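You operate a simulated robot arm through the tools that you are given. There is no shell and no other tool. Be economical: measure what you need, move in short steps, check, and stop when the job is done.

The job below is to be done with a simulated two-armed robot. You get a single attempt, and the scene is never put back.

JOB
Fit the aluminium and brass end caps on the white holder's pegs and send it down in the large tray.
Fine: hold the holder still with one hand as you fit each cap; brake off; the tray ends at the end gate.

Only the result counts: the job must be done as asked and must still hold three seconds after the hand-in. Knocking over, shifting, dropping, spilling or breaking anything else fails it. A push-on lid holds only when it is set on centred and level and pressed home; a screw cap is set on level and turned clockwise until tight.

ROBOT AND FRAMES
Two 7-joint arms with two-finger parallel grippers on one trunk, on a base that drives. Base frame: it is fixed to the floor where the robot stands at the start and does not move with it; the origin is under the middle of the robot, x ahead of it, y to its left, z up. Lengths are in mm, angles in degrees, forces in N, time in s.
The left shoulder is at the start at [50, 209, 1196], the right one opposite. With the tool pointing down near the work surface each hand reaches from about 300 to 920 mm from the robot's upright axis, wherever it stands, measured 20 degrees to its own side. Places, roughly: brake lever [600, 200, 800]; large tray [800, 0, 1000]; peg one of the white peg holder [500, 0, 900]; peg two of the white peg holder [500, -100, 900]; rollers before the end gate [800, -800, 1000]. Payload 4.4 kg a hand.
The TCP of each hand is the grasp point between the finger pads, 23 mm short of the fingertips. In the tool frame z runs along the fingers and y along their closing line. Largest opening 94 mm; finger width 38, thickness 10; the body of the gripper, 54 by 96 mm, starts 39 mm behind the TCP.
Orientation is told as [roll, pitch, yaw] about the base's x, y, z axes, in that order, counted from this pose: with the fingers straight down and closing along the base's y, the tool's x points along the base's -x, its y along +y and its z along -z.

CONTROLS
- The arms move only by the tool nudge_tool. It takes "left_plan", "right_plan" or both (then of equal length, played together; a hand with none holds still); each is a list that holds one entry, the list of rows, each a list of 7 numbers: the shift along the tool's x, y, z in m, then the turn, a rotation vector about the tool's x, y, z in rad, then the finger opening in m, from 0 to 0.094. In form: [[[tx, ty, tz, rx, ry, rz, jaw], ...]]. A call has 1 to 10 rows; each row shifts and turns the commanded pose from where the row before left it, along the tool's axes as they then stand. Rows are played at 5 a second. More than 50 mm and 8.6 degrees between two rows, or a gripper value outside its range, and nothing of the call is played. Where a pose cannot be reached the arm comes as near as it can. A force on the tool above 90 N (or 10 N above the force at the start of the call, whichever is more), or a blocked arm, ends the call early, and 0.2 s more pass. Each finger travels about 108 mm/s and halts on what it meets, pressing with about 23 N; the grip force reading is that of the motor and also rises with nothing between the fingers. The clock runs only during rows and for 0.2 s after the last one: add rows that do not move to give the fingers time. It gives the time, the measured TCP pose, the force on the tool (base axes), the opening and the grip force at its end, in the units of the frame above (readings bear some noise), with the torque about the TCP (base axes, N m) and any sound that the robot's microphone picked up.
- Cameras (640 x 400 px; columns grow to the right, rows downward): "scene" is now at [159.8, -2.4, 1379.4]; the picture's right is [-0.04, -1.00, 0.00], its down [-0.47, 0.02, -0.88] and it looks along [0.88, -0.04, -0.47] (base axes); focal length 214 px, centre (320, 200). "left" rides on the left gripper at [86, -16, -75] in its tool frame; the picture's right is [0.18, 0.98, 0.00], its down [-0.58, 0.11, -0.81] and it looks along [-0.79, 0.15, 0.59] (tool axes); focal length 243 px, centre (320, 200). "right" rides on the right gripper at [86, 16, -75] in its tool frame; the picture's right is [-0.18, 0.98, 0.00], its down [-0.58, -0.11, -0.81] and it looks along [-0.79, -0.15, 0.59] (tool axes); focal length 243 px, centre (320, 200). There is no depth. A picture from a camera that has moved, and an enlarged one, comes with that camera's place and axes in the base frame and with its lens.
- capture(camera): a new picture of that camera. The clock stands still meanwhile.
- raise_lower(by): slides the trunk up (or, below 0, down) by that many mm; the arms and the scene camera ride with it, the base frame stays. It gives what a move gives, with no picture.
- roll_base(legs): drives the robot by 1 to 6 legs, each [ahead, left, turn to the left] in mm, mm and degrees, along the robot's own axes; the way and the turn of a leg run together, so that a leg with both is an arc; at most 1500 mm and 180 degrees a leg. The arms and the cameras ride along, it lands a little off, and it stops where it bumps. It gives what a move gives.
- turn_head(pan, tilt): turns the head with the scene camera to pan (to the left, within 80 degrees either way) and tilt (down, from -29 to 69), counted from straight ahead of the robot. It gives what a move gives.
- enlarge(camera, box): a new picture of the part [left, top, right, bottom] of that camera's present view, enlarged. The clock stands still meanwhile.
- job_done(): hands the job in; it is judged then, once.

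Work in short steps. Places have to be worked out from the pictures, the camera data and where the tool is seen: move nearer, look again, correct. Check each grasp and each placing, and mend what went wrong. You have 120 turns and 100 pictures in all, those below and enlarged ones among them. Open the grippers and draw the arms clear of the work before you hand the job in, unless the task says otherwise; then end with one line.

The tools are called after "Emit:" as a command line: name --argument value ..., lists and objects as JSON in quotes. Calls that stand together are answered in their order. nudge_tool: Moves the arms, as the interface text tells. Its arguments: {"type":"object","properties":{"left_plan":{"type":"array"},"right_plan":{"type":"array"}},"required":[]} The other tools are called the same way: raise_lower (by) slides the trunk up or down; roll_base (legs) drives the base; turn_head (pan, tilt) turns the head that bears the scene camera; capture (camera) takes a picture; enlarge (camera, box) takes an enlarged picture of a part of a camera's view; job_done () hands the job in.

At the start:

```text
clock: 0.0
left_tool_pos: [702.3, 89.3, 1320.0]
left_tcp_rot: [0.0, -0.1, 0.0]
left_ft_force: [-0.5, 0.3, 0.3]
left_wrist_torque: [0.0, 0.04, 0.03]
left_opening: 93.7
left_finger_force: 0.1
right_tool_pos: [504.7, -271.5, 1258.3]
right_tcp_rot: [0.0, 0.1, 0.0]
right_ft_force: [-0.2, -0.1, 0.9]
right_wrist_torque: [0.02, -0.01, 0.0]
right_opening: 93.8
right_finger_force: 0.0
trunk travel left (down, up): [-275.0, 288.0]
robot x, y, heading: [-0.9, 0.3, 0.3]
head pan, tilt: [-2.3, 28.1]
```

scene: 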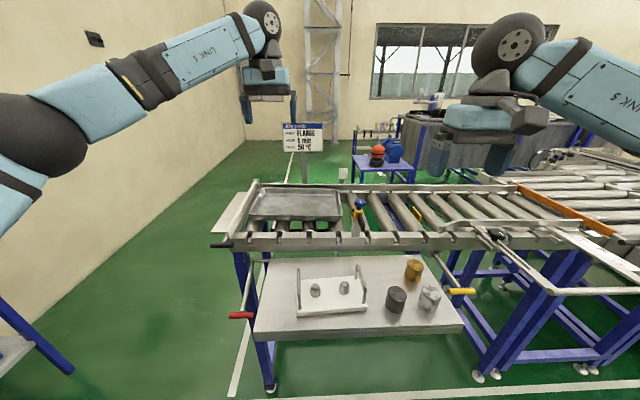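
right: 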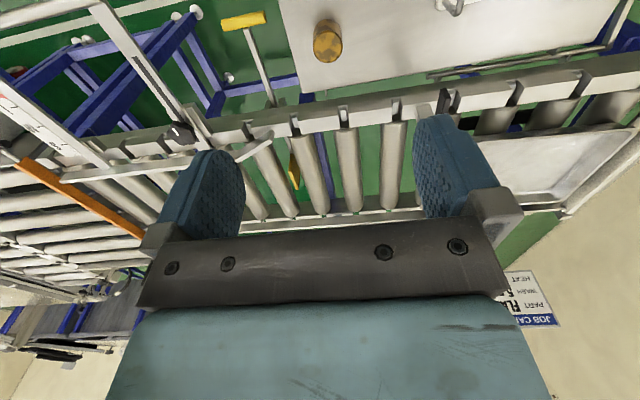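
left: 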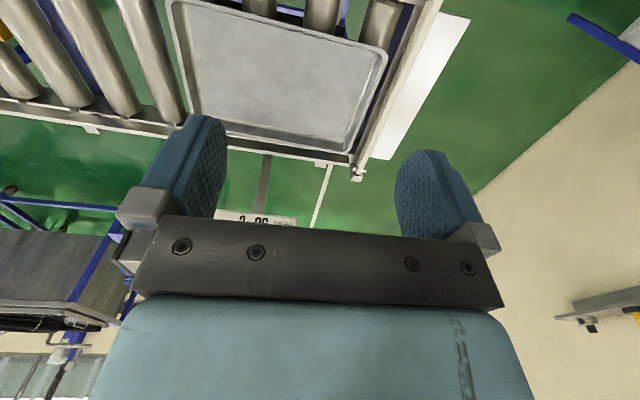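

I start by looking closely at the bench and the conveyor.

Emit:
enlarge --camera "scene" --box '[220, 240, 480, 400]'

Emit:
enlarge --camera "scene" --box '[200, 110, 420, 250]'

Emit:
enlarge --camera "scene" --box '[400, 130, 640, 280]'

```text
2.46 times, centred on (350, 320) of scene
camera zoom: at [159.8, -2.4, 1379.4], right [-0.04, -1.0, 0.0], down [-0.47, 0.02, -0.88], along [0.88, -0.04, -0.47], focal length 528 px, centre (246, -95)
```

zoom: 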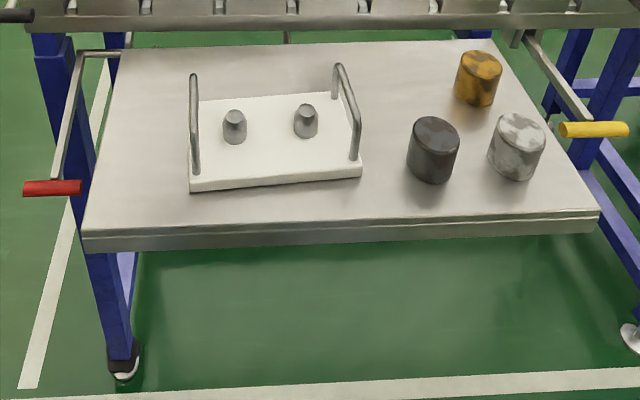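

```text
2.86 times, centred on (310, 180) of scene
camera zoom: at [159.8, -2.4, 1379.4], right [-0.04, -1.0, 0.0], down [-0.47, 0.02, -0.88], along [0.88, -0.04, -0.47], focal length 613 px, centre (349, 257)
```

zoom: 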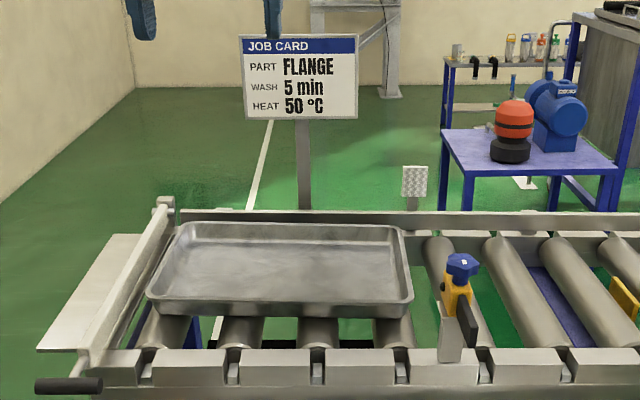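

```text
2.67 times, centred on (520, 205) of scene
camera zoom: at [159.8, -2.4, 1379.4], right [-0.04, -1.0, 0.0], down [-0.47, 0.02, -0.88], along [0.88, -0.04, -0.47], focal length 572 px, centre (-213, 187)
```

zoom: 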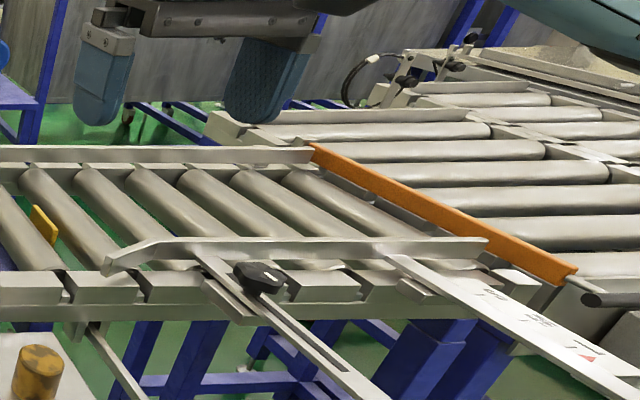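

Red handle (left) seems to be the brake lever, and three caps stand to the right of the holder. I bring both wrist cameras back and lower so I can triangulate from other viewpoints.

Emit:
nudge_tool --left_plan '[[[0.038, -0.005, 0.018, 0, 0, 0, 0.094], [0.038, -0.005, 0.018, 0, 0, 0, 0.094], [0.038, -0.005, 0.018, 0, 0, 0, 0.094], [0.038, -0.005, 0.018, 0, 0, 0, 0.094], [0.038, -0.005, 0.018, 0, 0, 0, 0.094], [0.038, -0.005, 0.018, 0, 0, 0, 0.094], [0.038, -0.005, 0.018, 0, 0, 0, 0.094], [0.038, -0.005, 0.018, 0, 0, 0, 0.094]]]' --right_plan '[[[0.013, -0.003, 0.013, 0, 0, 0, 0.094], [0.013, -0.003, 0.013, 0, 0, 0, 0.094], [0.013, -0.003, 0.013, 0, 0, 0, 0.094], [0.013, -0.003, 0.013, 0, 0, 0, 0.094], [0.013, -0.003, 0.013, 0, 0, 0, 0.094], [0.013, -0.003, 0.013, 0, 0, 0, 0.094], [0.013, -0.003, 0.013, 0, 0, 0, 0.094], [0.013, -0.003, 0.013, 0, 0, 0, 0.094]]]'

Emit:
capture --camera "left"

Emit:
capture --camera "right"

```text
clock: 1.8
left_tool_pos: [397.7, 46.0, 1176.3]
left_tcp_rot: [0.1, 0.0, 0.0]
left_ft_force: [1.0, 0.0, -0.1]
left_wrist_torque: [-0.03, -0.04, 0.0]
left_opening: 93.9
left_finger_force: 0.0
right_tool_pos: [400.4, -295.0, 1155.5]
right_tcp_rot: [0.1, 0.0, -0.1]
right_ft_force: [0.7, 0.4, 0.6]
right_wrist_torque: [-0.01, 0.0, 0.01]
right_opening: 93.9
right_finger_force: 0.0
trunk travel left (down, up): [-275.0, 288.0]
robot x, y, heading: [-2.0, 0.0, 0.0]
head pan, tilt: [-2.3, 28.1]
```

```text
93 pictures are left
camera left: at [312.2, 30.3, 1251.1], right [-0.18, 0.98, 0.0], down [0.58, 0.11, 0.81], along [0.79, 0.15, -0.59], focal length 243 px, centre (320, 200)
```

left: 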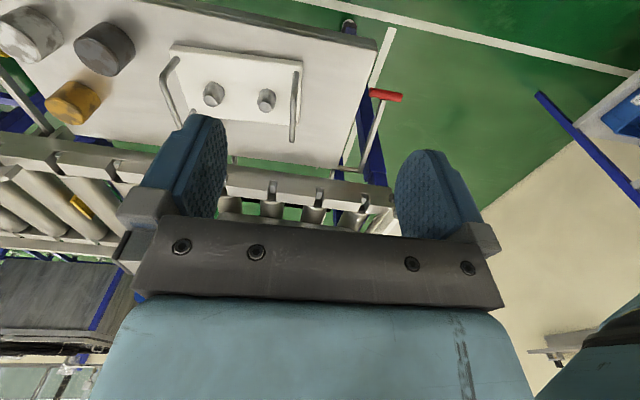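

```text
92 pictures are left
camera right: at [313.5, -279.0, 1230.1], right [0.18, 0.98, 0.0], down [0.58, -0.11, 0.81], along [0.79, -0.15, -0.59], focal length 243 px, centre (320, 200)
```

right: 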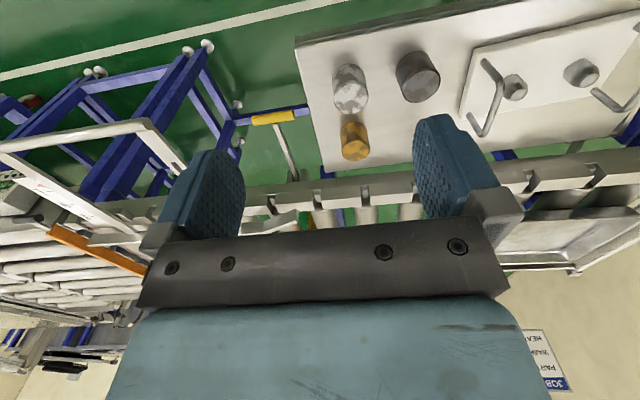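

Triangulation: pegs near [508,-8,944] and [511,-77,945]; caps: dark [477,-193], pale [479,-272], yellow [560,-271], all about z 940. I enlarge to identify materials.

Emit:
enlarge --camera "right" --box '[300, 20, 640, 200]'

Emit:
enlarge --camera "left" --box '[0, 0, 410, 180]'

Emit:
enlarge --camera "scene" --box '[290, 250, 450, 330]'

```text
1.88 times, centred on (470, 110) of right
camera zoom: at [313.5, -279.0, 1230.1], right [0.18, 0.98, 0.0], down [0.58, -0.11, 0.81], along [0.79, -0.15, -0.59], focal length 457 px, centre (38, 369)
```

zoom: 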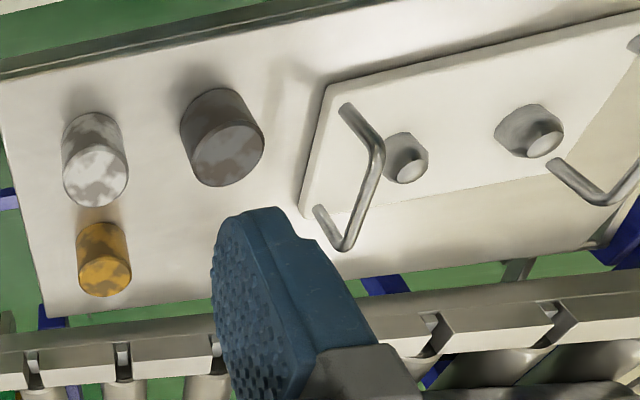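

```text
1.56 times, centred on (205, 90) of left
camera zoom: at [312.2, 30.3, 1251.1], right [-0.18, 0.98, 0.0], down [0.58, 0.11, 0.81], along [0.79, 0.15, -0.59], focal length 379 px, centre (500, 372)
```

zoom: 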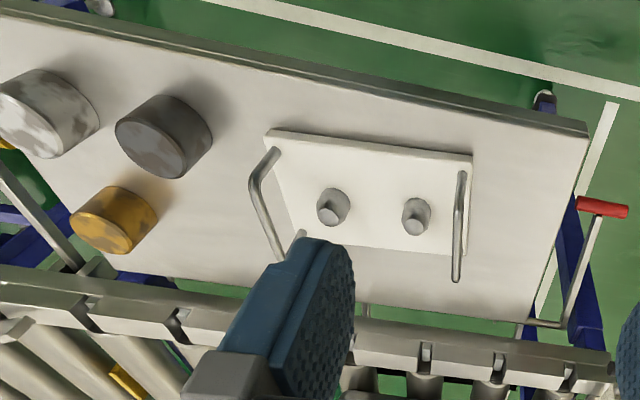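

```text
4.00 times, centred on (370, 290) of scene
camera zoom: at [159.2, -2.8, 1379.6], right [-0.04, -1.0, 0.0], down [-0.47, 0.02, -0.88], along [0.88, -0.04, -0.47], focal length 858 px, centre (120, -160)
```

zoom: 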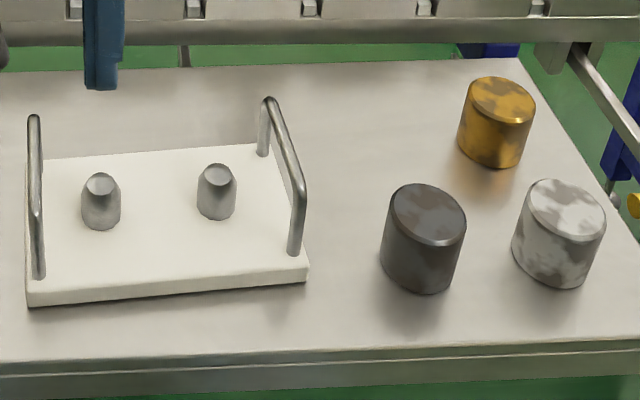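

Aluminium is the pale cap, brass the yellow, dark one is left alone. Plan: left hand takes brass to peg one while right holds the right handle; then the reverse for aluminium. First I swing the right arm aside and bring the left above the brass cap.

Emit:
nudge_tool --left_plan '[[[-0.0203, -0.0396, 0.0125, 0, 0, 0, 0.094], [-0.0203, -0.0396, 0.0125, 0, 0, 0, 0.094], [-0.0203, -0.0396, 0.0125, 0, 0, 0, 0.094], [-0.0203, -0.0396, 0.0125, 0, 0, 0, 0.094], [-0.0203, -0.0396, 0.0125, 0, 0, 0, 0.094], [-0.0203, -0.0396, 0.0125, 0, 0, 0, 0.094], [-0.0203, -0.0396, 0.0125, 0, 0, 0, 0.094], [-0.0203, -0.0396, 0.0125, 0, 0, 0, 0.094]]]' --right_plan '[[[0, -0.036, -0.01, 0, 0, 0, 0.094], [0, -0.036, -0.01, 0, 0, 0, 0.094], [0, -0.036, -0.01, 0, 0, 0, 0.094], [0, -0.036, -0.01, 0, 0, 0, 0.094], [0, -0.036, -0.01, 0, 0, 0, 0.094], [0, -0.036, -0.01, 0, 0, 0, 0.094], [0, -0.036, -0.01, 0, 0, 0, 0.094], [0, -0.036, -0.01, 0, 0, 0, 0.094]]]'

Emit:
capture --camera "left"

Emit:
capture --camera "right"

Emit:
capture --camera "scene"

```text
clock: 3.8
left_tool_pos: [560.0, -270.6, 1079.7]
left_tcp_rot: [-0.1, 0.0, -0.1]
left_ft_force: [-0.4, -0.6, 0.6]
left_wrist_torque: [-0.02, 0.0, 0.03]
left_opening: 94.1
left_finger_force: 0.0
right_tool_pos: [403.5, -577.4, 1101.0]
right_tcp_rot: [0.3, 21.3, 0.8]
right_ft_force: [0.8, 0.6, 0.4]
right_wrist_torque: [-0.04, -0.04, -0.02]
right_opening: 93.8
right_finger_force: 0.0
right hand out of reach, approached as far as the arm can: row 8
trunk travel left (down, up): [-275.0, 288.0]
robot x, y, heading: [-2.3, -2.1, -0.2]
head pan, tilt: [-2.3, 28.1]
stopped in row 8 (right hand): the arm was blocked; the commanded pose is now the measured one
```

```text
88 pictures are left
camera left: at [475.3, -286.6, 1154.2], right [-0.18, 0.98, 0.0], down [0.58, 0.11, 0.81], along [0.79, 0.15, -0.59], focal length 243 px, centre (320, 200)
```

left: 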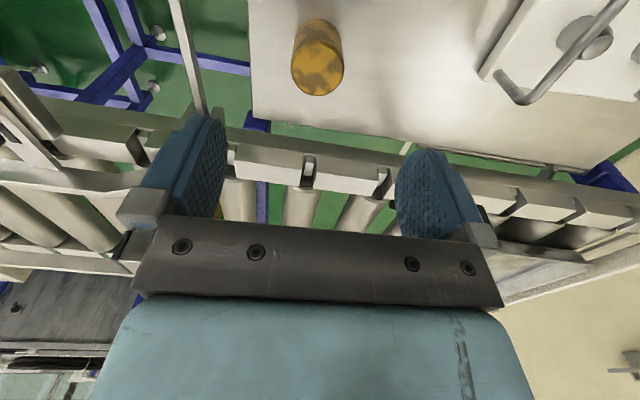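

```text
87 pictures are left
camera right: at [348.7, -562.7, 1201.0], right [0.16, 0.98, -0.06], down [0.84, -0.1, 0.54], along [0.52, -0.14, -0.84], focal length 243 px, centre (320, 200)
```

right: 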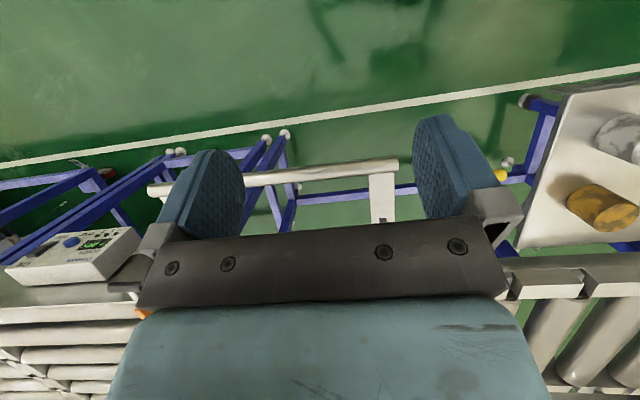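

```text
86 pictures are left
camera scene: at [159.5, -1.4, 1379.5], right [-0.04, -1.0, 0.0], down [-0.47, 0.02, -0.88], along [0.88, -0.04, -0.47], focal length 214 px, centre (320, 200)
```

scene: 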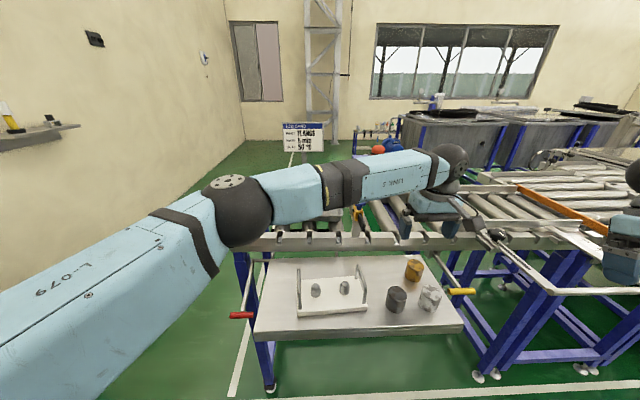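

Brass cap: top centre about [565.5,-270,963], table ~916, diameter ~43. I descend around it to TCP z 952 and close.

Emit:
nudge_tool --left_plan '[[[-0.0055, 0, 0.0427, 0, 0, 0, 0.094], [0, 0, 0.0425, 0, 0, 0, 0.094], [0, 0, 0.0425, 0, 0, 0, 0.094], [0, 0, 0, 0, 0, 0, 0.07], [0, 0, 0, 0, 0, 0, 0.05], [0, 0, 0, 0, 0, 0, 0.03], [0, 0, 0, 0, 0, 0, 0.03]]]'

Emit:
capture --camera "left"

```text
clock: 5.4
left_tool_pos: [568.7, -272.1, 951.9]
left_tcp_rot: [0.0, 0.0, -0.1]
left_ft_force: [-1.0, 1.0, 0.3]
left_wrist_torque: [0.03, -0.01, 0.02]
left_opening: 41.7
left_finger_force: 23.7
right_tool_pos: [403.1, -579.9, 1099.4]
right_tcp_rot: [0.5, 21.4, 0.7]
right_ft_force: [-0.1, -0.1, 0.0]
right_wrist_torque: [-0.01, 0.0, 0.03]
right_opening: 93.9
right_finger_force: 0.1
trunk travel left (down, up): [-275.0, 288.0]
robot x, y, heading: [-1.4, -0.2, 0.1]
head pan, tilt: [-2.3, 28.1]
```

```text
85 pictures are left
camera left: at [483.5, -288.0, 1026.8], right [-0.18, 0.98, 0.0], down [0.58, 0.11, 0.81], along [0.79, 0.15, -0.59], focal length 243 px, centre (320, 200)
```

left: 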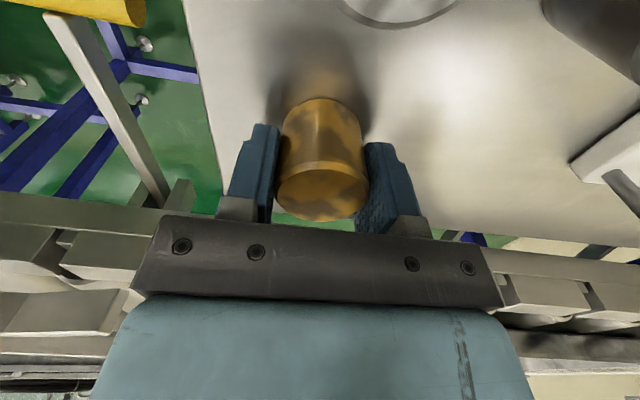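

Gripped (41.7 mm, 23.7 N), centred within ~2 mm. Lift and carry toward peg one at safe height.

Emit:
nudge_tool --left_plan '[[[0, 0, -0.04, 0, 0, 0, 0.03], [0, 0, -0.04, 0, 0, 0, 0.03], [0, 0, -0.045, 0, 0, 0, 0.03], [0.01, 0.044, 0, 0, 0, 0, 0.03], [0.01, 0.044, 0, 0, 0, 0, 0.03], [0.01, 0.044, 0, 0, 0, 0, 0.03], [0.01, 0.044, 0, 0, 0, 0, 0.03], [0.01, 0.044, 0, 0, 0, 0, 0.03], [0.007, 0.044, 0, 0, 0, 0, 0.03]]]'

Emit:
nudge_tool --left_plan '[[[0, 0, 0, 0, 0, 0.148, 0.03], [0, 0, 0, 0, 0, 0.148, 0.03], [0, 0, 0, 0, 0, 0.148, 0.03], [0, 0, 0, 0, 0, 0.148, 0.03], [0, 0, 0, 0, 0, 0.148, 0.03], [0, 0, 0, 0, 0, 0.148, 0.03], [0, 0, 0, 0, 0, 0.148, 0.03], [0, 0, 0, 0, 0, 0.148, 0.03], [0, 0, 0, 0, 0, 0.148, 0.03], [0, 0, 0, 0, 0, 0.148, 0.03]]]'

Emit:
capture --camera "left"

Emit:
capture --camera "scene"

```text
clock: 7.4
left_tool_pos: [510.0, -6.6, 1073.8]
left_tcp_rot: [0.0, 0.0, -0.1]
left_ft_force: [-0.1, 0.0, -3.4]
left_wrist_torque: [-0.02, 0.03, 0.02]
left_opening: 42.0
left_finger_force: 23.0
right_tool_pos: [402.4, -576.7, 1100.2]
right_tcp_rot: [0.4, 21.4, 0.7]
right_ft_force: [0.1, 1.2, 0.5]
right_wrist_torque: [-0.03, -0.01, 0.02]
right_opening: 94.2
right_finger_force: 0.1
trunk travel left (down, up): [-275.0, 288.0]
robot x, y, heading: [-1.1, -1.0, -0.0]
head pan, tilt: [-2.3, 28.1]
```

```text
clock: 9.6
left_tool_pos: [510.1, -6.8, 1076.3]
left_tcp_rot: [-0.1, 0.0, -76.5]
left_ft_force: [0.2, -0.1, -3.8]
left_wrist_torque: [0.04, 0.0, -0.01]
left_opening: 42.1
left_finger_force: 23.0
left hand out of reach, approached as far as the arm can: row 10
right_tool_pos: [402.4, -577.3, 1099.3]
right_tcp_rot: [0.5, 21.3, 0.7]
right_ft_force: [0.1, 0.0, -0.7]
right_wrist_torque: [-0.02, -0.03, -0.04]
right_opening: 93.6
right_finger_force: 0.0
trunk travel left (down, up): [-275.0, 288.0]
robot x, y, heading: [2.9, -2.2, 0.1]
head pan, tilt: [-2.3, 28.1]
```

```text
84 pictures are left
camera left: at [475.1, 72.8, 1151.4], right [0.91, 0.41, 0.0], down [0.24, -0.54, 0.81], along [0.33, -0.74, -0.59], focal length 243 px, centre (320, 200)
```

left: 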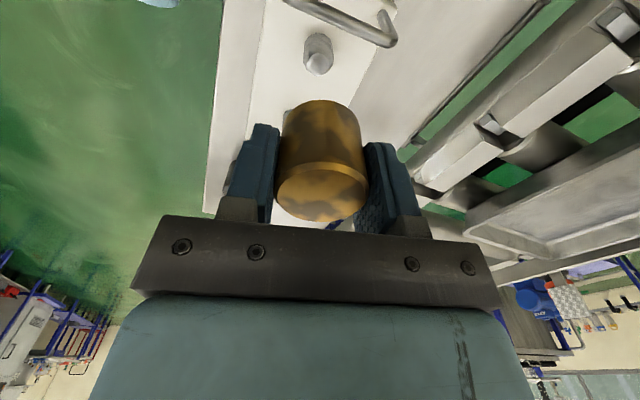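

```text
83 pictures are left
camera scene: at [160.1, -2.5, 1379.3], right [-0.04, -1.0, 0.0], down [-0.47, 0.02, -0.88], along [0.88, -0.04, -0.47], focal length 214 px, centre (320, 200)
```

scene: 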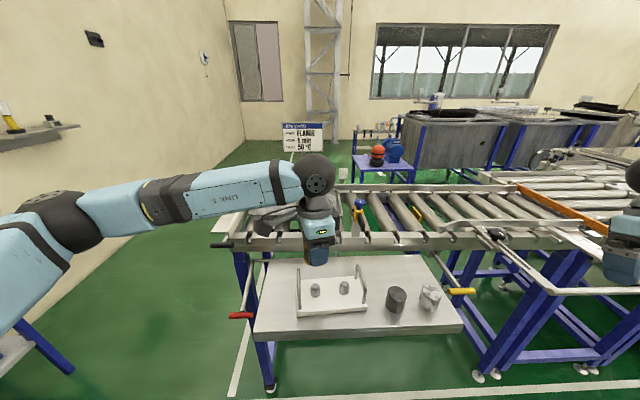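

Cap still held; yaw limit is about -76°, which is fine. I enlarge both views to pin down peg one precisely.

Emit:
enlarge --camera "left" --box '[220, 0, 420, 125]'

Emit:
enlarge --camera "scene" --box '[285, 255, 381, 315]'

```text
3.20 times, centred on (320, 62) of left
camera zoom: at [475.1, 72.8, 1151.4], right [0.91, 0.41, 0.0], down [0.24, -0.54, 0.81], along [0.33, -0.74, -0.59], focal length 776 px, centre (320, 640)
```

zoom: 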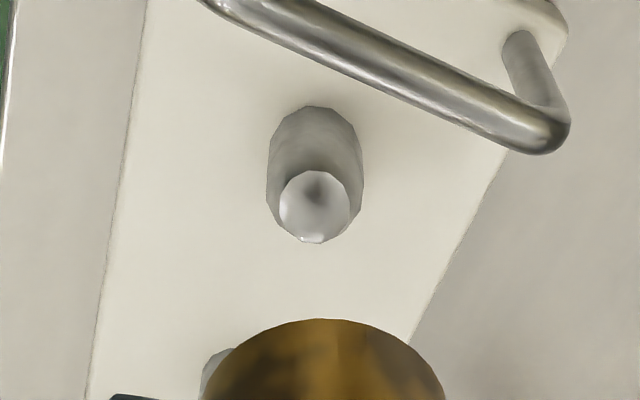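

```text
6.67 times, centred on (333, 285) of scene
camera zoom: at [160.1, -2.5, 1379.3], right [-0.04, -1.0, 0.0], down [-0.47, 0.02, -0.88], along [0.88, -0.04, -0.47], focal length 1430 px, centre (233, -367)
```

zoom: 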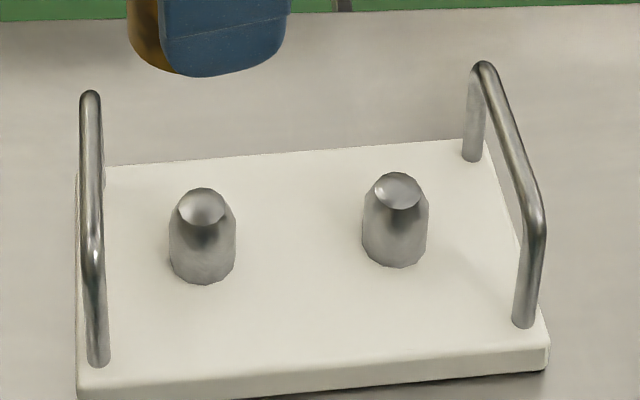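

Peg one top ≈[511,-8,961], peg two ≈[516,-78,961]; handle bars at z≈981 at y≈31 and y≈-117. Now I level the right hand and bring it back over the table, narrowing its jaw for the right handle.

Emit:
nudge_tool --right_plan '[[[0, 0.04, 0, 0, -0.0934, 0, 0.06], [0, 0.04, 0, 0, -0.0934, 0, 0.06], [0, 0.04, 0, 0, -0.0934, 0, 0.04], [0, 0.04, 0, 0, -0.0934, 0, 0.04], [-0.015, 0.045, 0, 0, 0, 0, 0.04], [-0.015, 0.045, 0, 0, 0, 0, 0.04]]]'

Emit:
enlarge --camera "left" --box '[240, 80, 400, 240]'

```text
clock: 11.0
left_tool_pos: [511.4, -6.7, 1075.1]
left_tcp_rot: [-0.1, 0.0, -76.4]
left_ft_force: [-0.2, 0.6, -2.9]
left_wrist_torque: [-0.02, 0.0, 0.01]
left_opening: 42.0
left_finger_force: 23.1
right_tool_pos: [433.8, -327.2, 1099.1]
right_tcp_rot: [0.3, 0.1, 0.5]
right_ft_force: [0.4, -0.4, 0.0]
right_wrist_torque: [-0.01, 0.02, -0.03]
right_opening: 39.8
right_finger_force: 0.0
trunk travel left (down, up): [-275.0, 288.0]
robot x, y, heading: [1.4, 1.7, -0.2]
head pan, tilt: [-2.3, 28.1]
```

```text
2.50 times, centred on (320, 160) of left
camera zoom: at [476.1, 73.7, 1150.8], right [0.91, 0.41, 0.0], down [0.24, -0.54, 0.81], along [0.33, -0.74, -0.59], focal length 606 px, centre (320, 300)
```

zoom: 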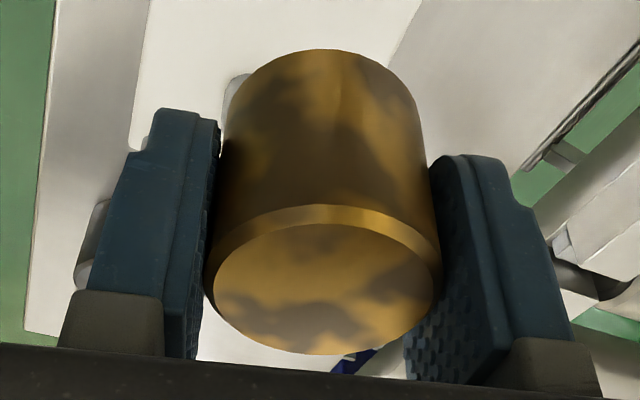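

Cap sits within ~2 mm of the TCP axis. Bring the right hand above the right handle and look.

Emit:
nudge_tool --right_plan '[[[-0.0168, 0.042, 0.01, 0, 0, 0, 0.04], [-0.0168, 0.042, 0.01, 0, 0, 0, 0.04], [-0.0168, 0.042, 0.01, 0, 0, 0, 0.04], [-0.0168, 0.042, 0.01, 0, 0, 0, 0.04], [-0.0168, 0.041, 0.01, 0, 0, 0, 0.04], [0, 0, 0, 0, 0, 0, 0.04]]]'

Emit:
capture --camera "right"

Emit:
capture --camera "scene"

```text
clock: 12.4
left_tool_pos: [509.3, -7.8, 1077.1]
left_tcp_rot: [0.0, 0.0, -76.4]
left_ft_force: [-0.7, 0.5, -3.7]
left_wrist_torque: [0.01, 0.0, -0.04]
left_opening: 41.6
left_finger_force: 23.1
right_tool_pos: [516.1, -115.7, 1052.8]
right_tcp_rot: [0.4, 0.0, 0.5]
right_ft_force: [-1.2, 0.3, -1.2]
right_wrist_torque: [0.02, 0.01, -0.03]
right_opening: 39.8
right_finger_force: 0.0
trunk travel left (down, up): [-275.0, 288.0]
robot x, y, heading: [-0.2, 1.6, -0.1]
head pan, tilt: [-2.3, 28.1]
```

```text
79 pictures are left
camera right: at [428.0, -101.7, 1128.1], right [0.18, 0.98, 0.01], down [0.58, -0.11, 0.81], along [0.79, -0.14, -0.59], focal length 243 px, centre (320, 200)
```

right: 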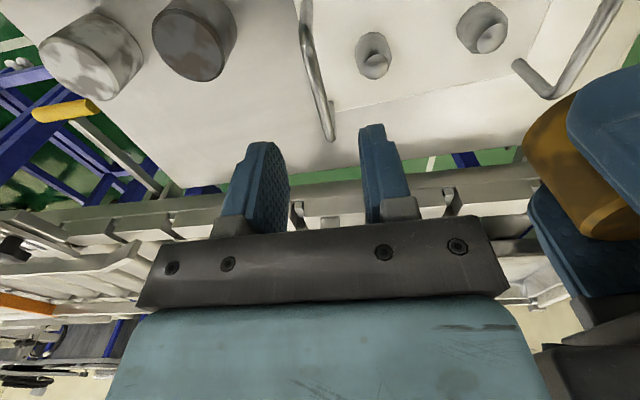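

```text
78 pictures are left
camera scene: at [159.6, -3.5, 1379.4], right [-0.04, -1.0, 0.0], down [-0.47, 0.02, -0.88], along [0.88, -0.04, -0.47], focal length 214 px, centre (320, 200)
```

scene: 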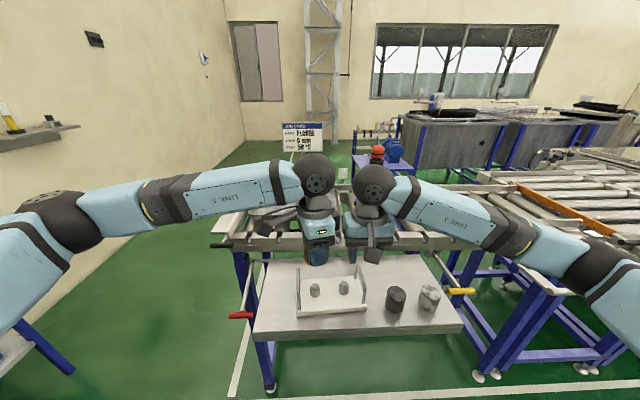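

Right handle bar runs from about [480,-116] to [550,-115] at z≈981; the right hand is over it. Descend and close on it.

Emit:
nudge_tool --right_plan '[[[-0.001, 0, 0.034, 0, 0, 0, 0.04], [0, 0, 0.034, 0, 0, 0, 0.04], [0, 0, 0, 0, 0, 0, 0.03], [0, 0, 0, 0, 0, 0, 0.015], [0, 0, 0, 0, 0, 0, 0.0], [0, 0, 0, 0, 0, 0, 0.0]]]'

Emit:
capture --camera "right"

Emit:
enlarge --camera "scene" --box '[285, 235, 381, 315]'

Emit:
enlarge --camera "left" --box '[220, 0, 420, 125]'

```text
clock: 13.8
left_tool_pos: [509.6, -7.3, 1076.6]
left_tcp_rot: [-0.1, 0.1, -76.5]
left_ft_force: [-0.1, 0.2, -3.6]
left_wrist_torque: [-0.03, -0.01, 0.01]
left_opening: 42.1
left_finger_force: 23.3
right_tool_pos: [515.4, -116.2, 987.4]
right_tcp_rot: [0.6, -0.1, 0.5]
right_ft_force: [0.5, 1.3, 0.3]
right_wrist_torque: [0.0, -0.11, 0.0]
right_opening: 7.7
right_finger_force: 22.8
trunk travel left (down, up): [-275.0, 288.0]
robot x, y, heading: [6.3, 1.2, -0.0]
head pan, tilt: [-2.3, 28.1]
```

```text
77 pictures are left
camera right: at [429.2, -101.8, 1060.4], right [0.18, 0.98, 0.01], down [0.58, -0.11, 0.81], along [0.79, -0.14, -0.59], focal length 243 px, centre (320, 200)
```

right: 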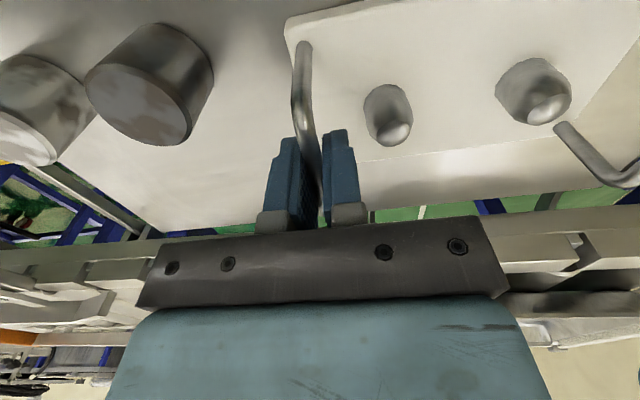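

```text
5.00 times, centred on (333, 275) of scene
camera zoom: at [160.1, -2.4, 1379.3], right [-0.04, -1.0, 0.0], down [-0.47, 0.02, -0.88], along [0.88, -0.04, -0.47], focal length 1072 px, centre (255, -175)
```

zoom: 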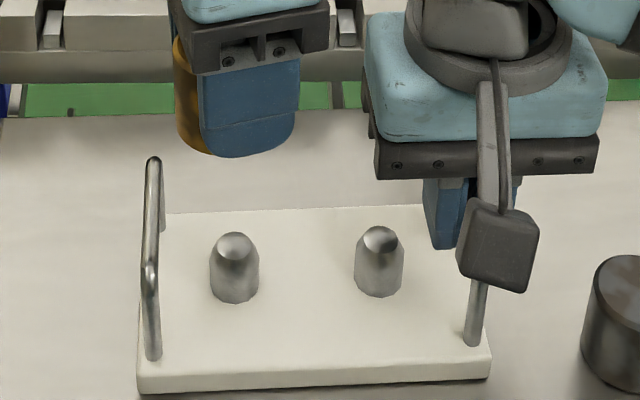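

```text
3.20 times, centred on (320, 62) of left
camera zoom: at [475.0, 72.8, 1151.4], right [0.91, 0.41, 0.0], down [0.24, -0.54, 0.81], along [0.33, -0.74, -0.59], focal length 776 px, centre (320, 640)
```

zoom: 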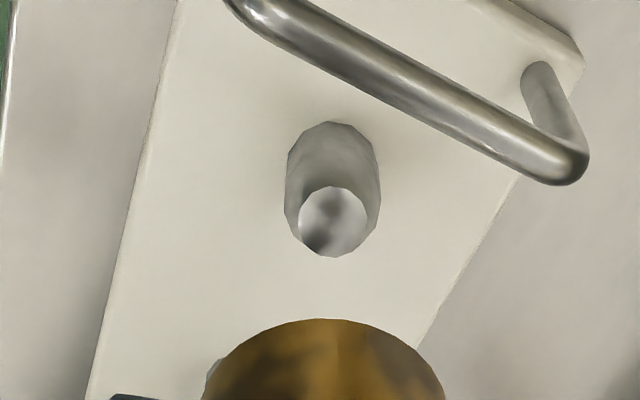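

Handle held (7.7 mm bar), holder straightened a little: peg one now ≈[515.5,-8.8,961]. Move the cap to just above peg one.

Emit:
nudge_tool --left_plan '[[[-0.0029, 0.0055, 0.03, 0, 0, 0, 0.03], [0, 0, 0.032, 0, 0, 0, 0.03], [0, 0, 0, 0, 0, 0, 0.03]]]'

Emit:
enlarge --camera "scene" --box '[285, 235, 381, 315]'

Emit:
enlarge --camera "left" --box '[220, 0, 420, 240]'

Emit:
enlarge --camera "right" --box '[340, 0, 640, 240]'

```text
clock: 14.6
left_tool_pos: [516.4, -10.9, 1011.6]
left_tcp_rot: [-0.1, 0.0, -76.3]
left_ft_force: [-0.1, 0.3, -2.4]
left_wrist_torque: [-0.04, -0.02, 0.01]
left_opening: 41.9
left_finger_force: 22.9
right_tool_pos: [515.5, -116.5, 986.2]
right_tcp_rot: [0.5, 0.0, 0.6]
right_ft_force: [0.9, -1.0, -0.3]
right_wrist_torque: [0.01, -0.01, 0.06]
right_opening: 7.5
right_finger_force: 23.1
trunk travel left (down, up): [-275.0, 288.0]
robot x, y, heading: [2.0, -0.5, 0.1]
head pan, tilt: [-2.3, 28.1]
```

```text
5.00 times, centred on (333, 275) of scene
camera zoom: at [160.2, -2.6, 1379.3], right [-0.04, -1.0, 0.0], down [-0.47, 0.02, -0.88], along [0.88, -0.04, -0.47], focal length 1072 px, centre (255, -175)
```

zoom: 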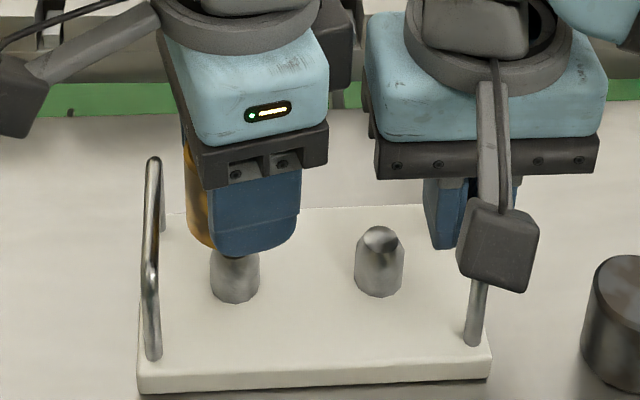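

```text
1.67 times, centred on (320, 120) of left
camera zoom: at [481.2, 70.3, 1086.6], right [0.91, 0.41, 0.0], down [0.24, -0.54, 0.81], along [0.33, -0.74, -0.59], focal length 404 px, centre (320, 333)
```

zoom: 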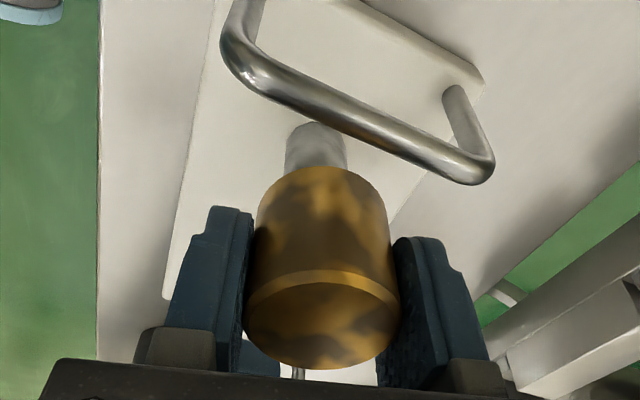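

```text
1.67 times, centred on (490, 120) of right
camera zoom: at [429.3, -102.0, 1060.4], right [0.18, 0.98, 0.01], down [0.58, -0.11, 0.81], along [0.79, -0.14, -0.59], focal length 404 px, centre (37, 333)
```

zoom: 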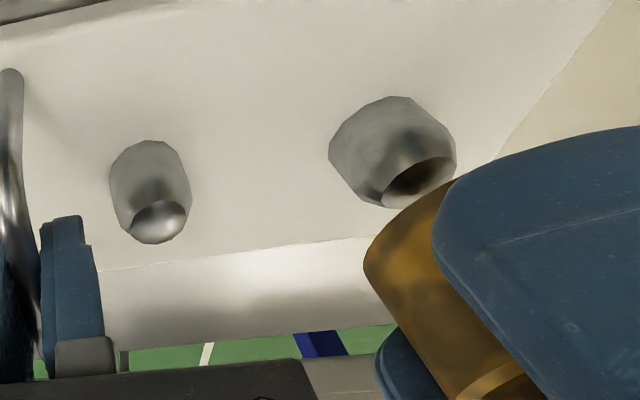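

Cap is about centred in y; I enlarge further to settle the remaining couple of millimetres in both directions.

Emit:
enlarge --camera "left" --box '[280, 60, 380, 122]'

Emit:
enlarge --camera "scene" --box '[314, 268, 346, 298]'

```text
6.40 times, centred on (330, 91) of left
camera zoom: at [481.2, 70.3, 1086.6], right [0.91, 0.41, 0.0], down [0.24, -0.54, 0.81], along [0.33, -0.74, -0.59], focal length 1553 px, centre (256, 898)
```

zoom: 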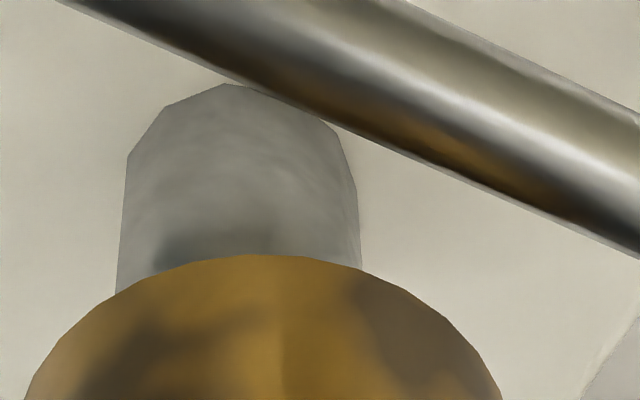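

```text
13.33 times, centred on (330, 283) of scene
camera zoom: at [160.2, -2.6, 1379.3], right [-0.04, -1.0, 0.0], down [-0.47, 0.02, -0.88], along [0.88, -0.04, -0.47], focal length 2860 px, centre (187, -907)
```

zoom: 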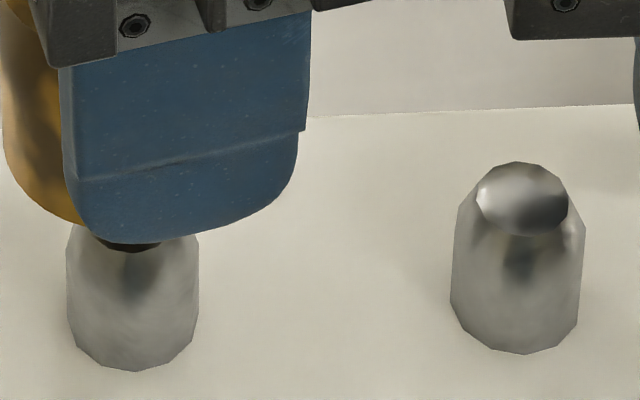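

Residual: peg is about [-1.9,-1.6] mm from the cap axis. Correct and lower onto the peg gradually, watching forces.

Emit:
nudge_tool --left_plan '[[[-0.0011, -0.0022, 0.004, 0, 0, 0, 0.03], [0, 0, 0, 0, 0, 0, 0.03], [0, 0, 0.008, 0, 0, 0, 0.03], [0, 0, 0.008, 0, 0, 0, 0.03], [0, 0, 0, 0, 0, 0, 0.03]]]'

Emit:
enlarge --camera "scene" --box '[285, 235, 381, 315]'

Emit:
enlarge --camera "left" --box '[220, 0, 420, 240]'

```text
clock: 15.8
left_tool_pos: [513.1, -10.4, 992.8]
left_tcp_rot: [0.0, 0.1, -76.4]
left_ft_force: [0.1, -0.4, -2.7]
left_wrist_torque: [-0.01, 0.01, 0.0]
left_opening: 41.7
left_finger_force: 23.6
right_tool_pos: [515.5, -117.3, 985.9]
right_tcp_rot: [0.5, 0.0, 0.5]
right_ft_force: [-0.2, -1.0, -0.1]
right_wrist_torque: [0.03, 0.0, 0.03]
right_opening: 7.7
right_finger_force: 23.7
trunk travel left (down, up): [-275.0, 288.0]
robot x, y, heading: [-0.9, 0.3, -0.1]
head pan, tilt: [-2.3, 28.1]
```

```text
5.00 times, centred on (333, 275) of scene
camera zoom: at [160.2, -2.6, 1379.3], right [-0.04, -1.0, 0.0], down [-0.47, 0.02, -0.88], along [0.88, -0.04, -0.47], focal length 1072 px, centre (255, -175)
```

zoom: 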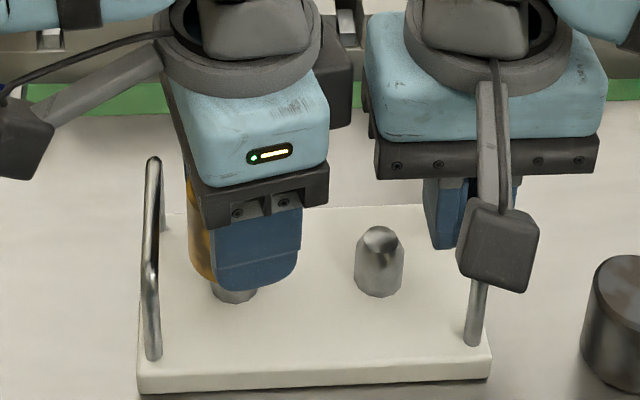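

```text
1.67 times, centred on (320, 120) of left
camera zoom: at [478.4, 69.7, 1067.5], right [0.91, 0.41, 0.0], down [0.24, -0.54, 0.81], along [0.33, -0.74, -0.59], focal length 404 px, centre (320, 333)
```

zoom: 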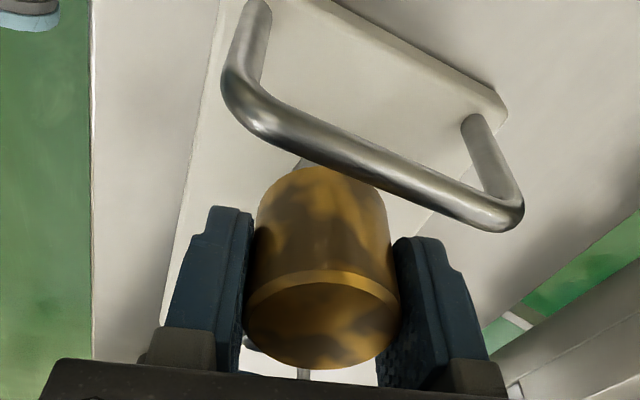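

No contact yet, cap mouth at the peg tip. Continue down slowly.

Emit:
nudge_tool --left_plan '[[[0, 0, 0.005, 0, 0, 0, 0.03], [0, 0, 0.005, 0, 0, 0, 0.03], [0, 0, 0, 0, 0, 0, 0.03]]]'

```text
clock: 16.6
left_tool_pos: [513.8, -9.7, 984.3]
left_tcp_rot: [0.0, 0.0, -76.3]
left_ft_force: [-0.8, -0.3, -4.1]
left_wrist_torque: [-0.01, 0.03, 0.0]
left_opening: 41.9
left_finger_force: 22.8
right_tool_pos: [516.0, -115.8, 987.0]
right_tcp_rot: [0.4, -0.1, 0.5]
right_ft_force: [0.5, -0.8, 0.0]
right_wrist_torque: [0.02, 0.01, 0.01]
right_opening: 7.6
right_finger_force: 22.7
trunk travel left (down, up): [-275.0, 288.0]
robot x, y, heading: [-1.3, 0.1, 0.1]
head pan, tilt: [-2.3, 28.1]
```

Still free; go on down.

Emit:
nudge_tool --left_plan '[[[0, 0, 0.004, 0, 0, 0, 0.03], [0, 0, 0.004, 0, 0, 0, 0.03], [0, 0, 0.004, 0, 0, 0, 0.03], [0, 0, 0, 0, 0, 0, 0.03]]]'

Emit:
enlarge --camera "scene" --box '[301, 258, 349, 303]'

```text
clock: 17.6
left_tool_pos: [512.9, -10.7, 972.2]
left_tcp_rot: [0.0, 0.0, -76.4]
left_ft_force: [1.0, -0.4, -3.6]
left_wrist_torque: [-0.06, -0.01, 0.02]
left_opening: 41.8
left_finger_force: 23.1
right_tool_pos: [516.0, -116.1, 986.6]
right_tcp_rot: [0.5, 0.0, 0.5]
right_ft_force: [0.1, -0.5, -0.1]
right_wrist_torque: [0.0, -0.02, 0.0]
right_opening: 7.9
right_finger_force: 23.1
trunk travel left (down, up): [-275.0, 288.0]
robot x, y, heading: [-1.0, -2.0, -0.1]
head pan, tilt: [-2.3, 28.1]
```

```text
8.89 times, centred on (325, 280) of scene
camera zoom: at [160.2, -2.6, 1379.3], right [-0.04, -1.0, 0.0], down [-0.47, 0.02, -0.88], along [0.88, -0.04, -0.47], focal length 1906 px, centre (276, -516)
```

zoom: 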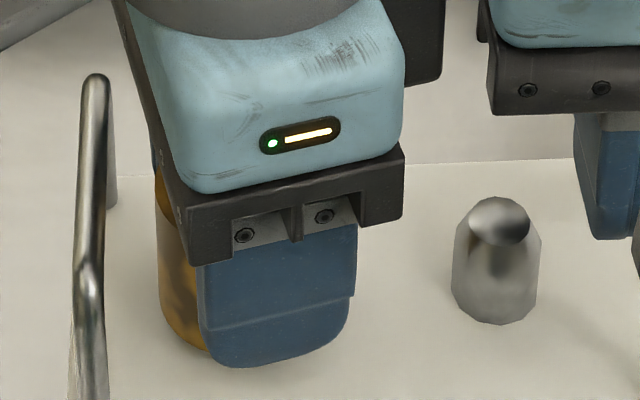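

Clearly over the peg and still no resistance; continue to contact.

Emit:
nudge_tool --left_plan '[[[0, 0, 0.003, 0, 0, 0, 0.03], [0, 0, 0.003, 0, 0, 0, 0.03], [0, 0, 0.003, 0, 0, 0, 0.03], [0, 0, 0.002, 0, 0, 0, 0.03], [0, 0, 0, 0, 0, 0, 0.03]]]'

Emit:
enlarge --camera "scene" --box '[301, 258, 349, 303]'

```text
clock: 18.8
left_tool_pos: [514.0, -12.4, 961.8]
left_tcp_rot: [0.1, -0.1, -76.3]
left_ft_force: [0.8, -0.3, 15.8]
left_wrist_torque: [-0.05, 0.26, -0.03]
left_opening: 41.7
left_finger_force: 22.8
right_tool_pos: [515.5, -116.2, 987.5]
right_tcp_rot: [0.5, 0.0, 0.5]
right_ft_force: [-0.3, -0.7, -4.1]
right_wrist_torque: [-0.01, -0.01, -0.22]
right_opening: 7.8
right_finger_force: 22.9
trunk travel left (down, up): [-275.0, 288.0]
robot x, y, heading: [-2.3, 1.5, 0.1]
head pan, tilt: [-2.3, 28.1]
```

```text
8.89 times, centred on (325, 280) of scene
camera zoom: at [159.4, -2.7, 1379.5], right [-0.04, -1.0, 0.0], down [-0.47, 0.02, -0.88], along [0.88, -0.04, -0.47], focal length 1906 px, centre (276, -516)
```

zoom: 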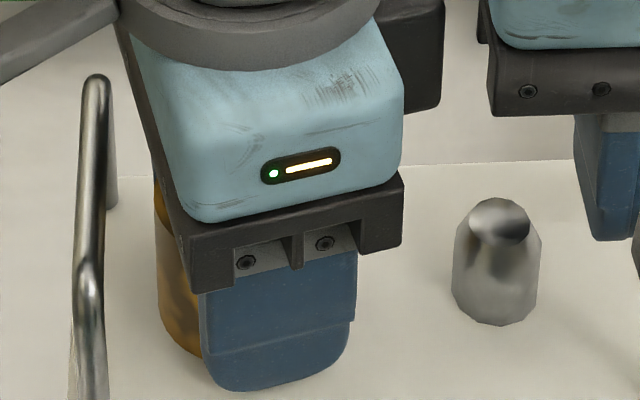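

Contact at ~19 N and the cap seems to have slipped up between the pads. Release, rise and inspect how deep it sits.

Emit:
nudge_tool --left_plan '[[[0, 0, 0, 0, 0, 0, 0.05], [0, 0, 0, 0, 0, 0, 0.065], [0, 0, -0.03, 0, 0, 0, 0.065], [0, 0, -0.045, 0, 0, 0, 0.065], [0, 0, -0.045, 0, 0, 0, 0.065], [0, 0, 0, 0, 0, 0, 0.065]]]'

Emit:
enlarge --camera "scene" --box '[285, 240, 365, 315]'

Emit:
enlarge --camera "left" --box '[220, 0, 420, 125]'

Emit:
enlarge --camera "right" --box '[340, 0, 640, 200]'

```text
clock: 20.2
left_tool_pos: [516.0, -11.8, 1079.8]
left_tcp_rot: [0.0, 0.0, -76.4]
left_ft_force: [0.0, -0.2, 0.0]
left_wrist_torque: [0.04, -0.03, -0.07]
left_opening: 65.1
left_finger_force: 0.0
right_tool_pos: [516.1, -116.2, 986.6]
right_tcp_rot: [0.5, 0.0, 0.4]
right_ft_force: [-0.4, -0.4, 0.6]
right_wrist_torque: [0.0, -0.15, 0.01]
right_opening: 7.6
right_finger_force: 22.7
trunk travel left (down, up): [-275.0, 288.0]
robot x, y, heading: [-0.3, 2.7, 0.1]
head pan, tilt: [-2.3, 28.1]
```

```text
5.33 times, centred on (325, 278) of scene
camera zoom: at [160.0, -2.7, 1379.4], right [-0.04, -1.0, 0.0], down [-0.47, 0.02, -0.88], along [0.88, -0.04, -0.47], focal length 1144 px, centre (293, -213)
```

zoom: 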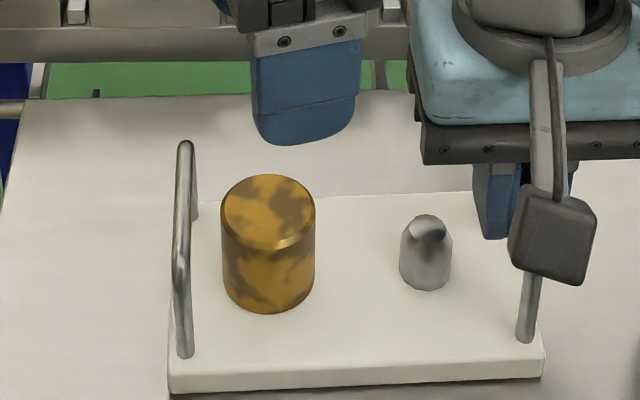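

```text
3.20 times, centred on (320, 62) of left
camera zoom: at [480.0, 68.5, 1155.4], right [0.91, 0.41, 0.0], down [0.24, -0.54, 0.81], along [0.33, -0.74, -0.59], focal length 776 px, centre (320, 640)
```

zoom: 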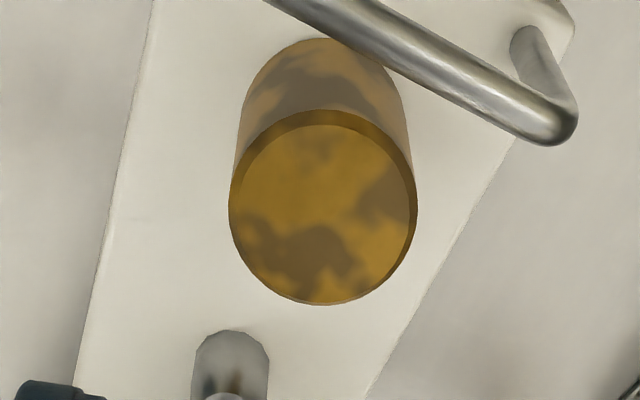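

```text
2.00 times, centred on (490, 100) of right
camera zoom: at [429.0, -102.1, 1060.5], right [0.18, 0.98, 0.01], down [0.58, -0.11, 0.81], along [0.79, -0.14, -0.59], focal length 485 px, centre (-20, 400)
```

zoom: 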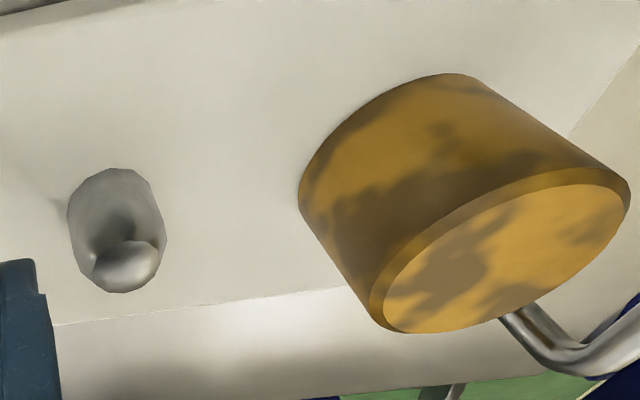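

The cap's lower rim reads at the plate top (~940), top ~981: it is fully down, level. I press on top with closed fingertips to make sure it is home.

Emit:
nudge_tool --left_plan '[[[0.003, 0, 0.02, 0, 0, 0, 0.03], [0, 0, 0.025, 0, 0, 0, 0.0], [0, 0, 0.02, 0, 0, 0, 0.0], [0, 0, 0.006, 0, 0, 0, 0.0], [0, 0, 0.003, 0, 0, 0, 0.0], [0, 0, 0.003, 0, 0, 0, 0.0], [0, 0, 0, 0, 0, 0, 0.0]]]'

```text
clock: 21.8
left_tool_pos: [511.4, -8.4, 1004.0]
left_tcp_rot: [0.0, 0.0, -76.4]
left_ft_force: [-0.5, -0.2, 0.7]
left_wrist_torque: [0.01, 0.01, 0.0]
left_opening: 0.2
left_finger_force: 23.3
right_tool_pos: [516.8, -116.9, 985.9]
right_tcp_rot: [0.5, 0.1, 0.6]
right_ft_force: [-0.3, -1.1, -0.5]
right_wrist_torque: [0.01, 0.04, 0.03]
right_opening: 7.5
right_finger_force: 22.6
trunk travel left (down, up): [-275.0, 288.0]
robot x, y, heading: [-1.2, -1.3, 0.2]
head pan, tilt: [-2.3, 28.1]
```

Not touching yet; continue in 2 mm steps until a firm press.

Emit:
nudge_tool --left_plan '[[[0, 0, 0.002, 0, 0, 0, 0.0], [0, 0, 0.002, 0, 0, 0, 0.0], [0, 0, 0.002, 0, 0, 0, 0.0], [0, 0, 0, 0, 0, 0, 0.0]]]'

```text
clock: 22.8
left_tool_pos: [512.0, -7.3, 1003.1]
left_tcp_rot: [0.5, -0.1, -76.3]
left_ft_force: [-3.2, 8.0, 51.3]
left_wrist_torque: [0.69, 0.23, -0.2]
left_opening: 0.1
left_finger_force: 23.0
right_tool_pos: [515.0, -116.9, 986.8]
right_tcp_rot: [0.4, -0.1, 0.4]
right_ft_force: [7.5, -3.3, -11.7]
right_wrist_torque: [-0.04, 0.05, -0.87]
right_opening: 7.6
right_finger_force: 23.1
trunk travel left (down, up): [-275.0, 288.0]
robot x, y, heading: [-2.4, -0.0, -0.1]
head pan, tilt: [-2.3, 28.1]
```

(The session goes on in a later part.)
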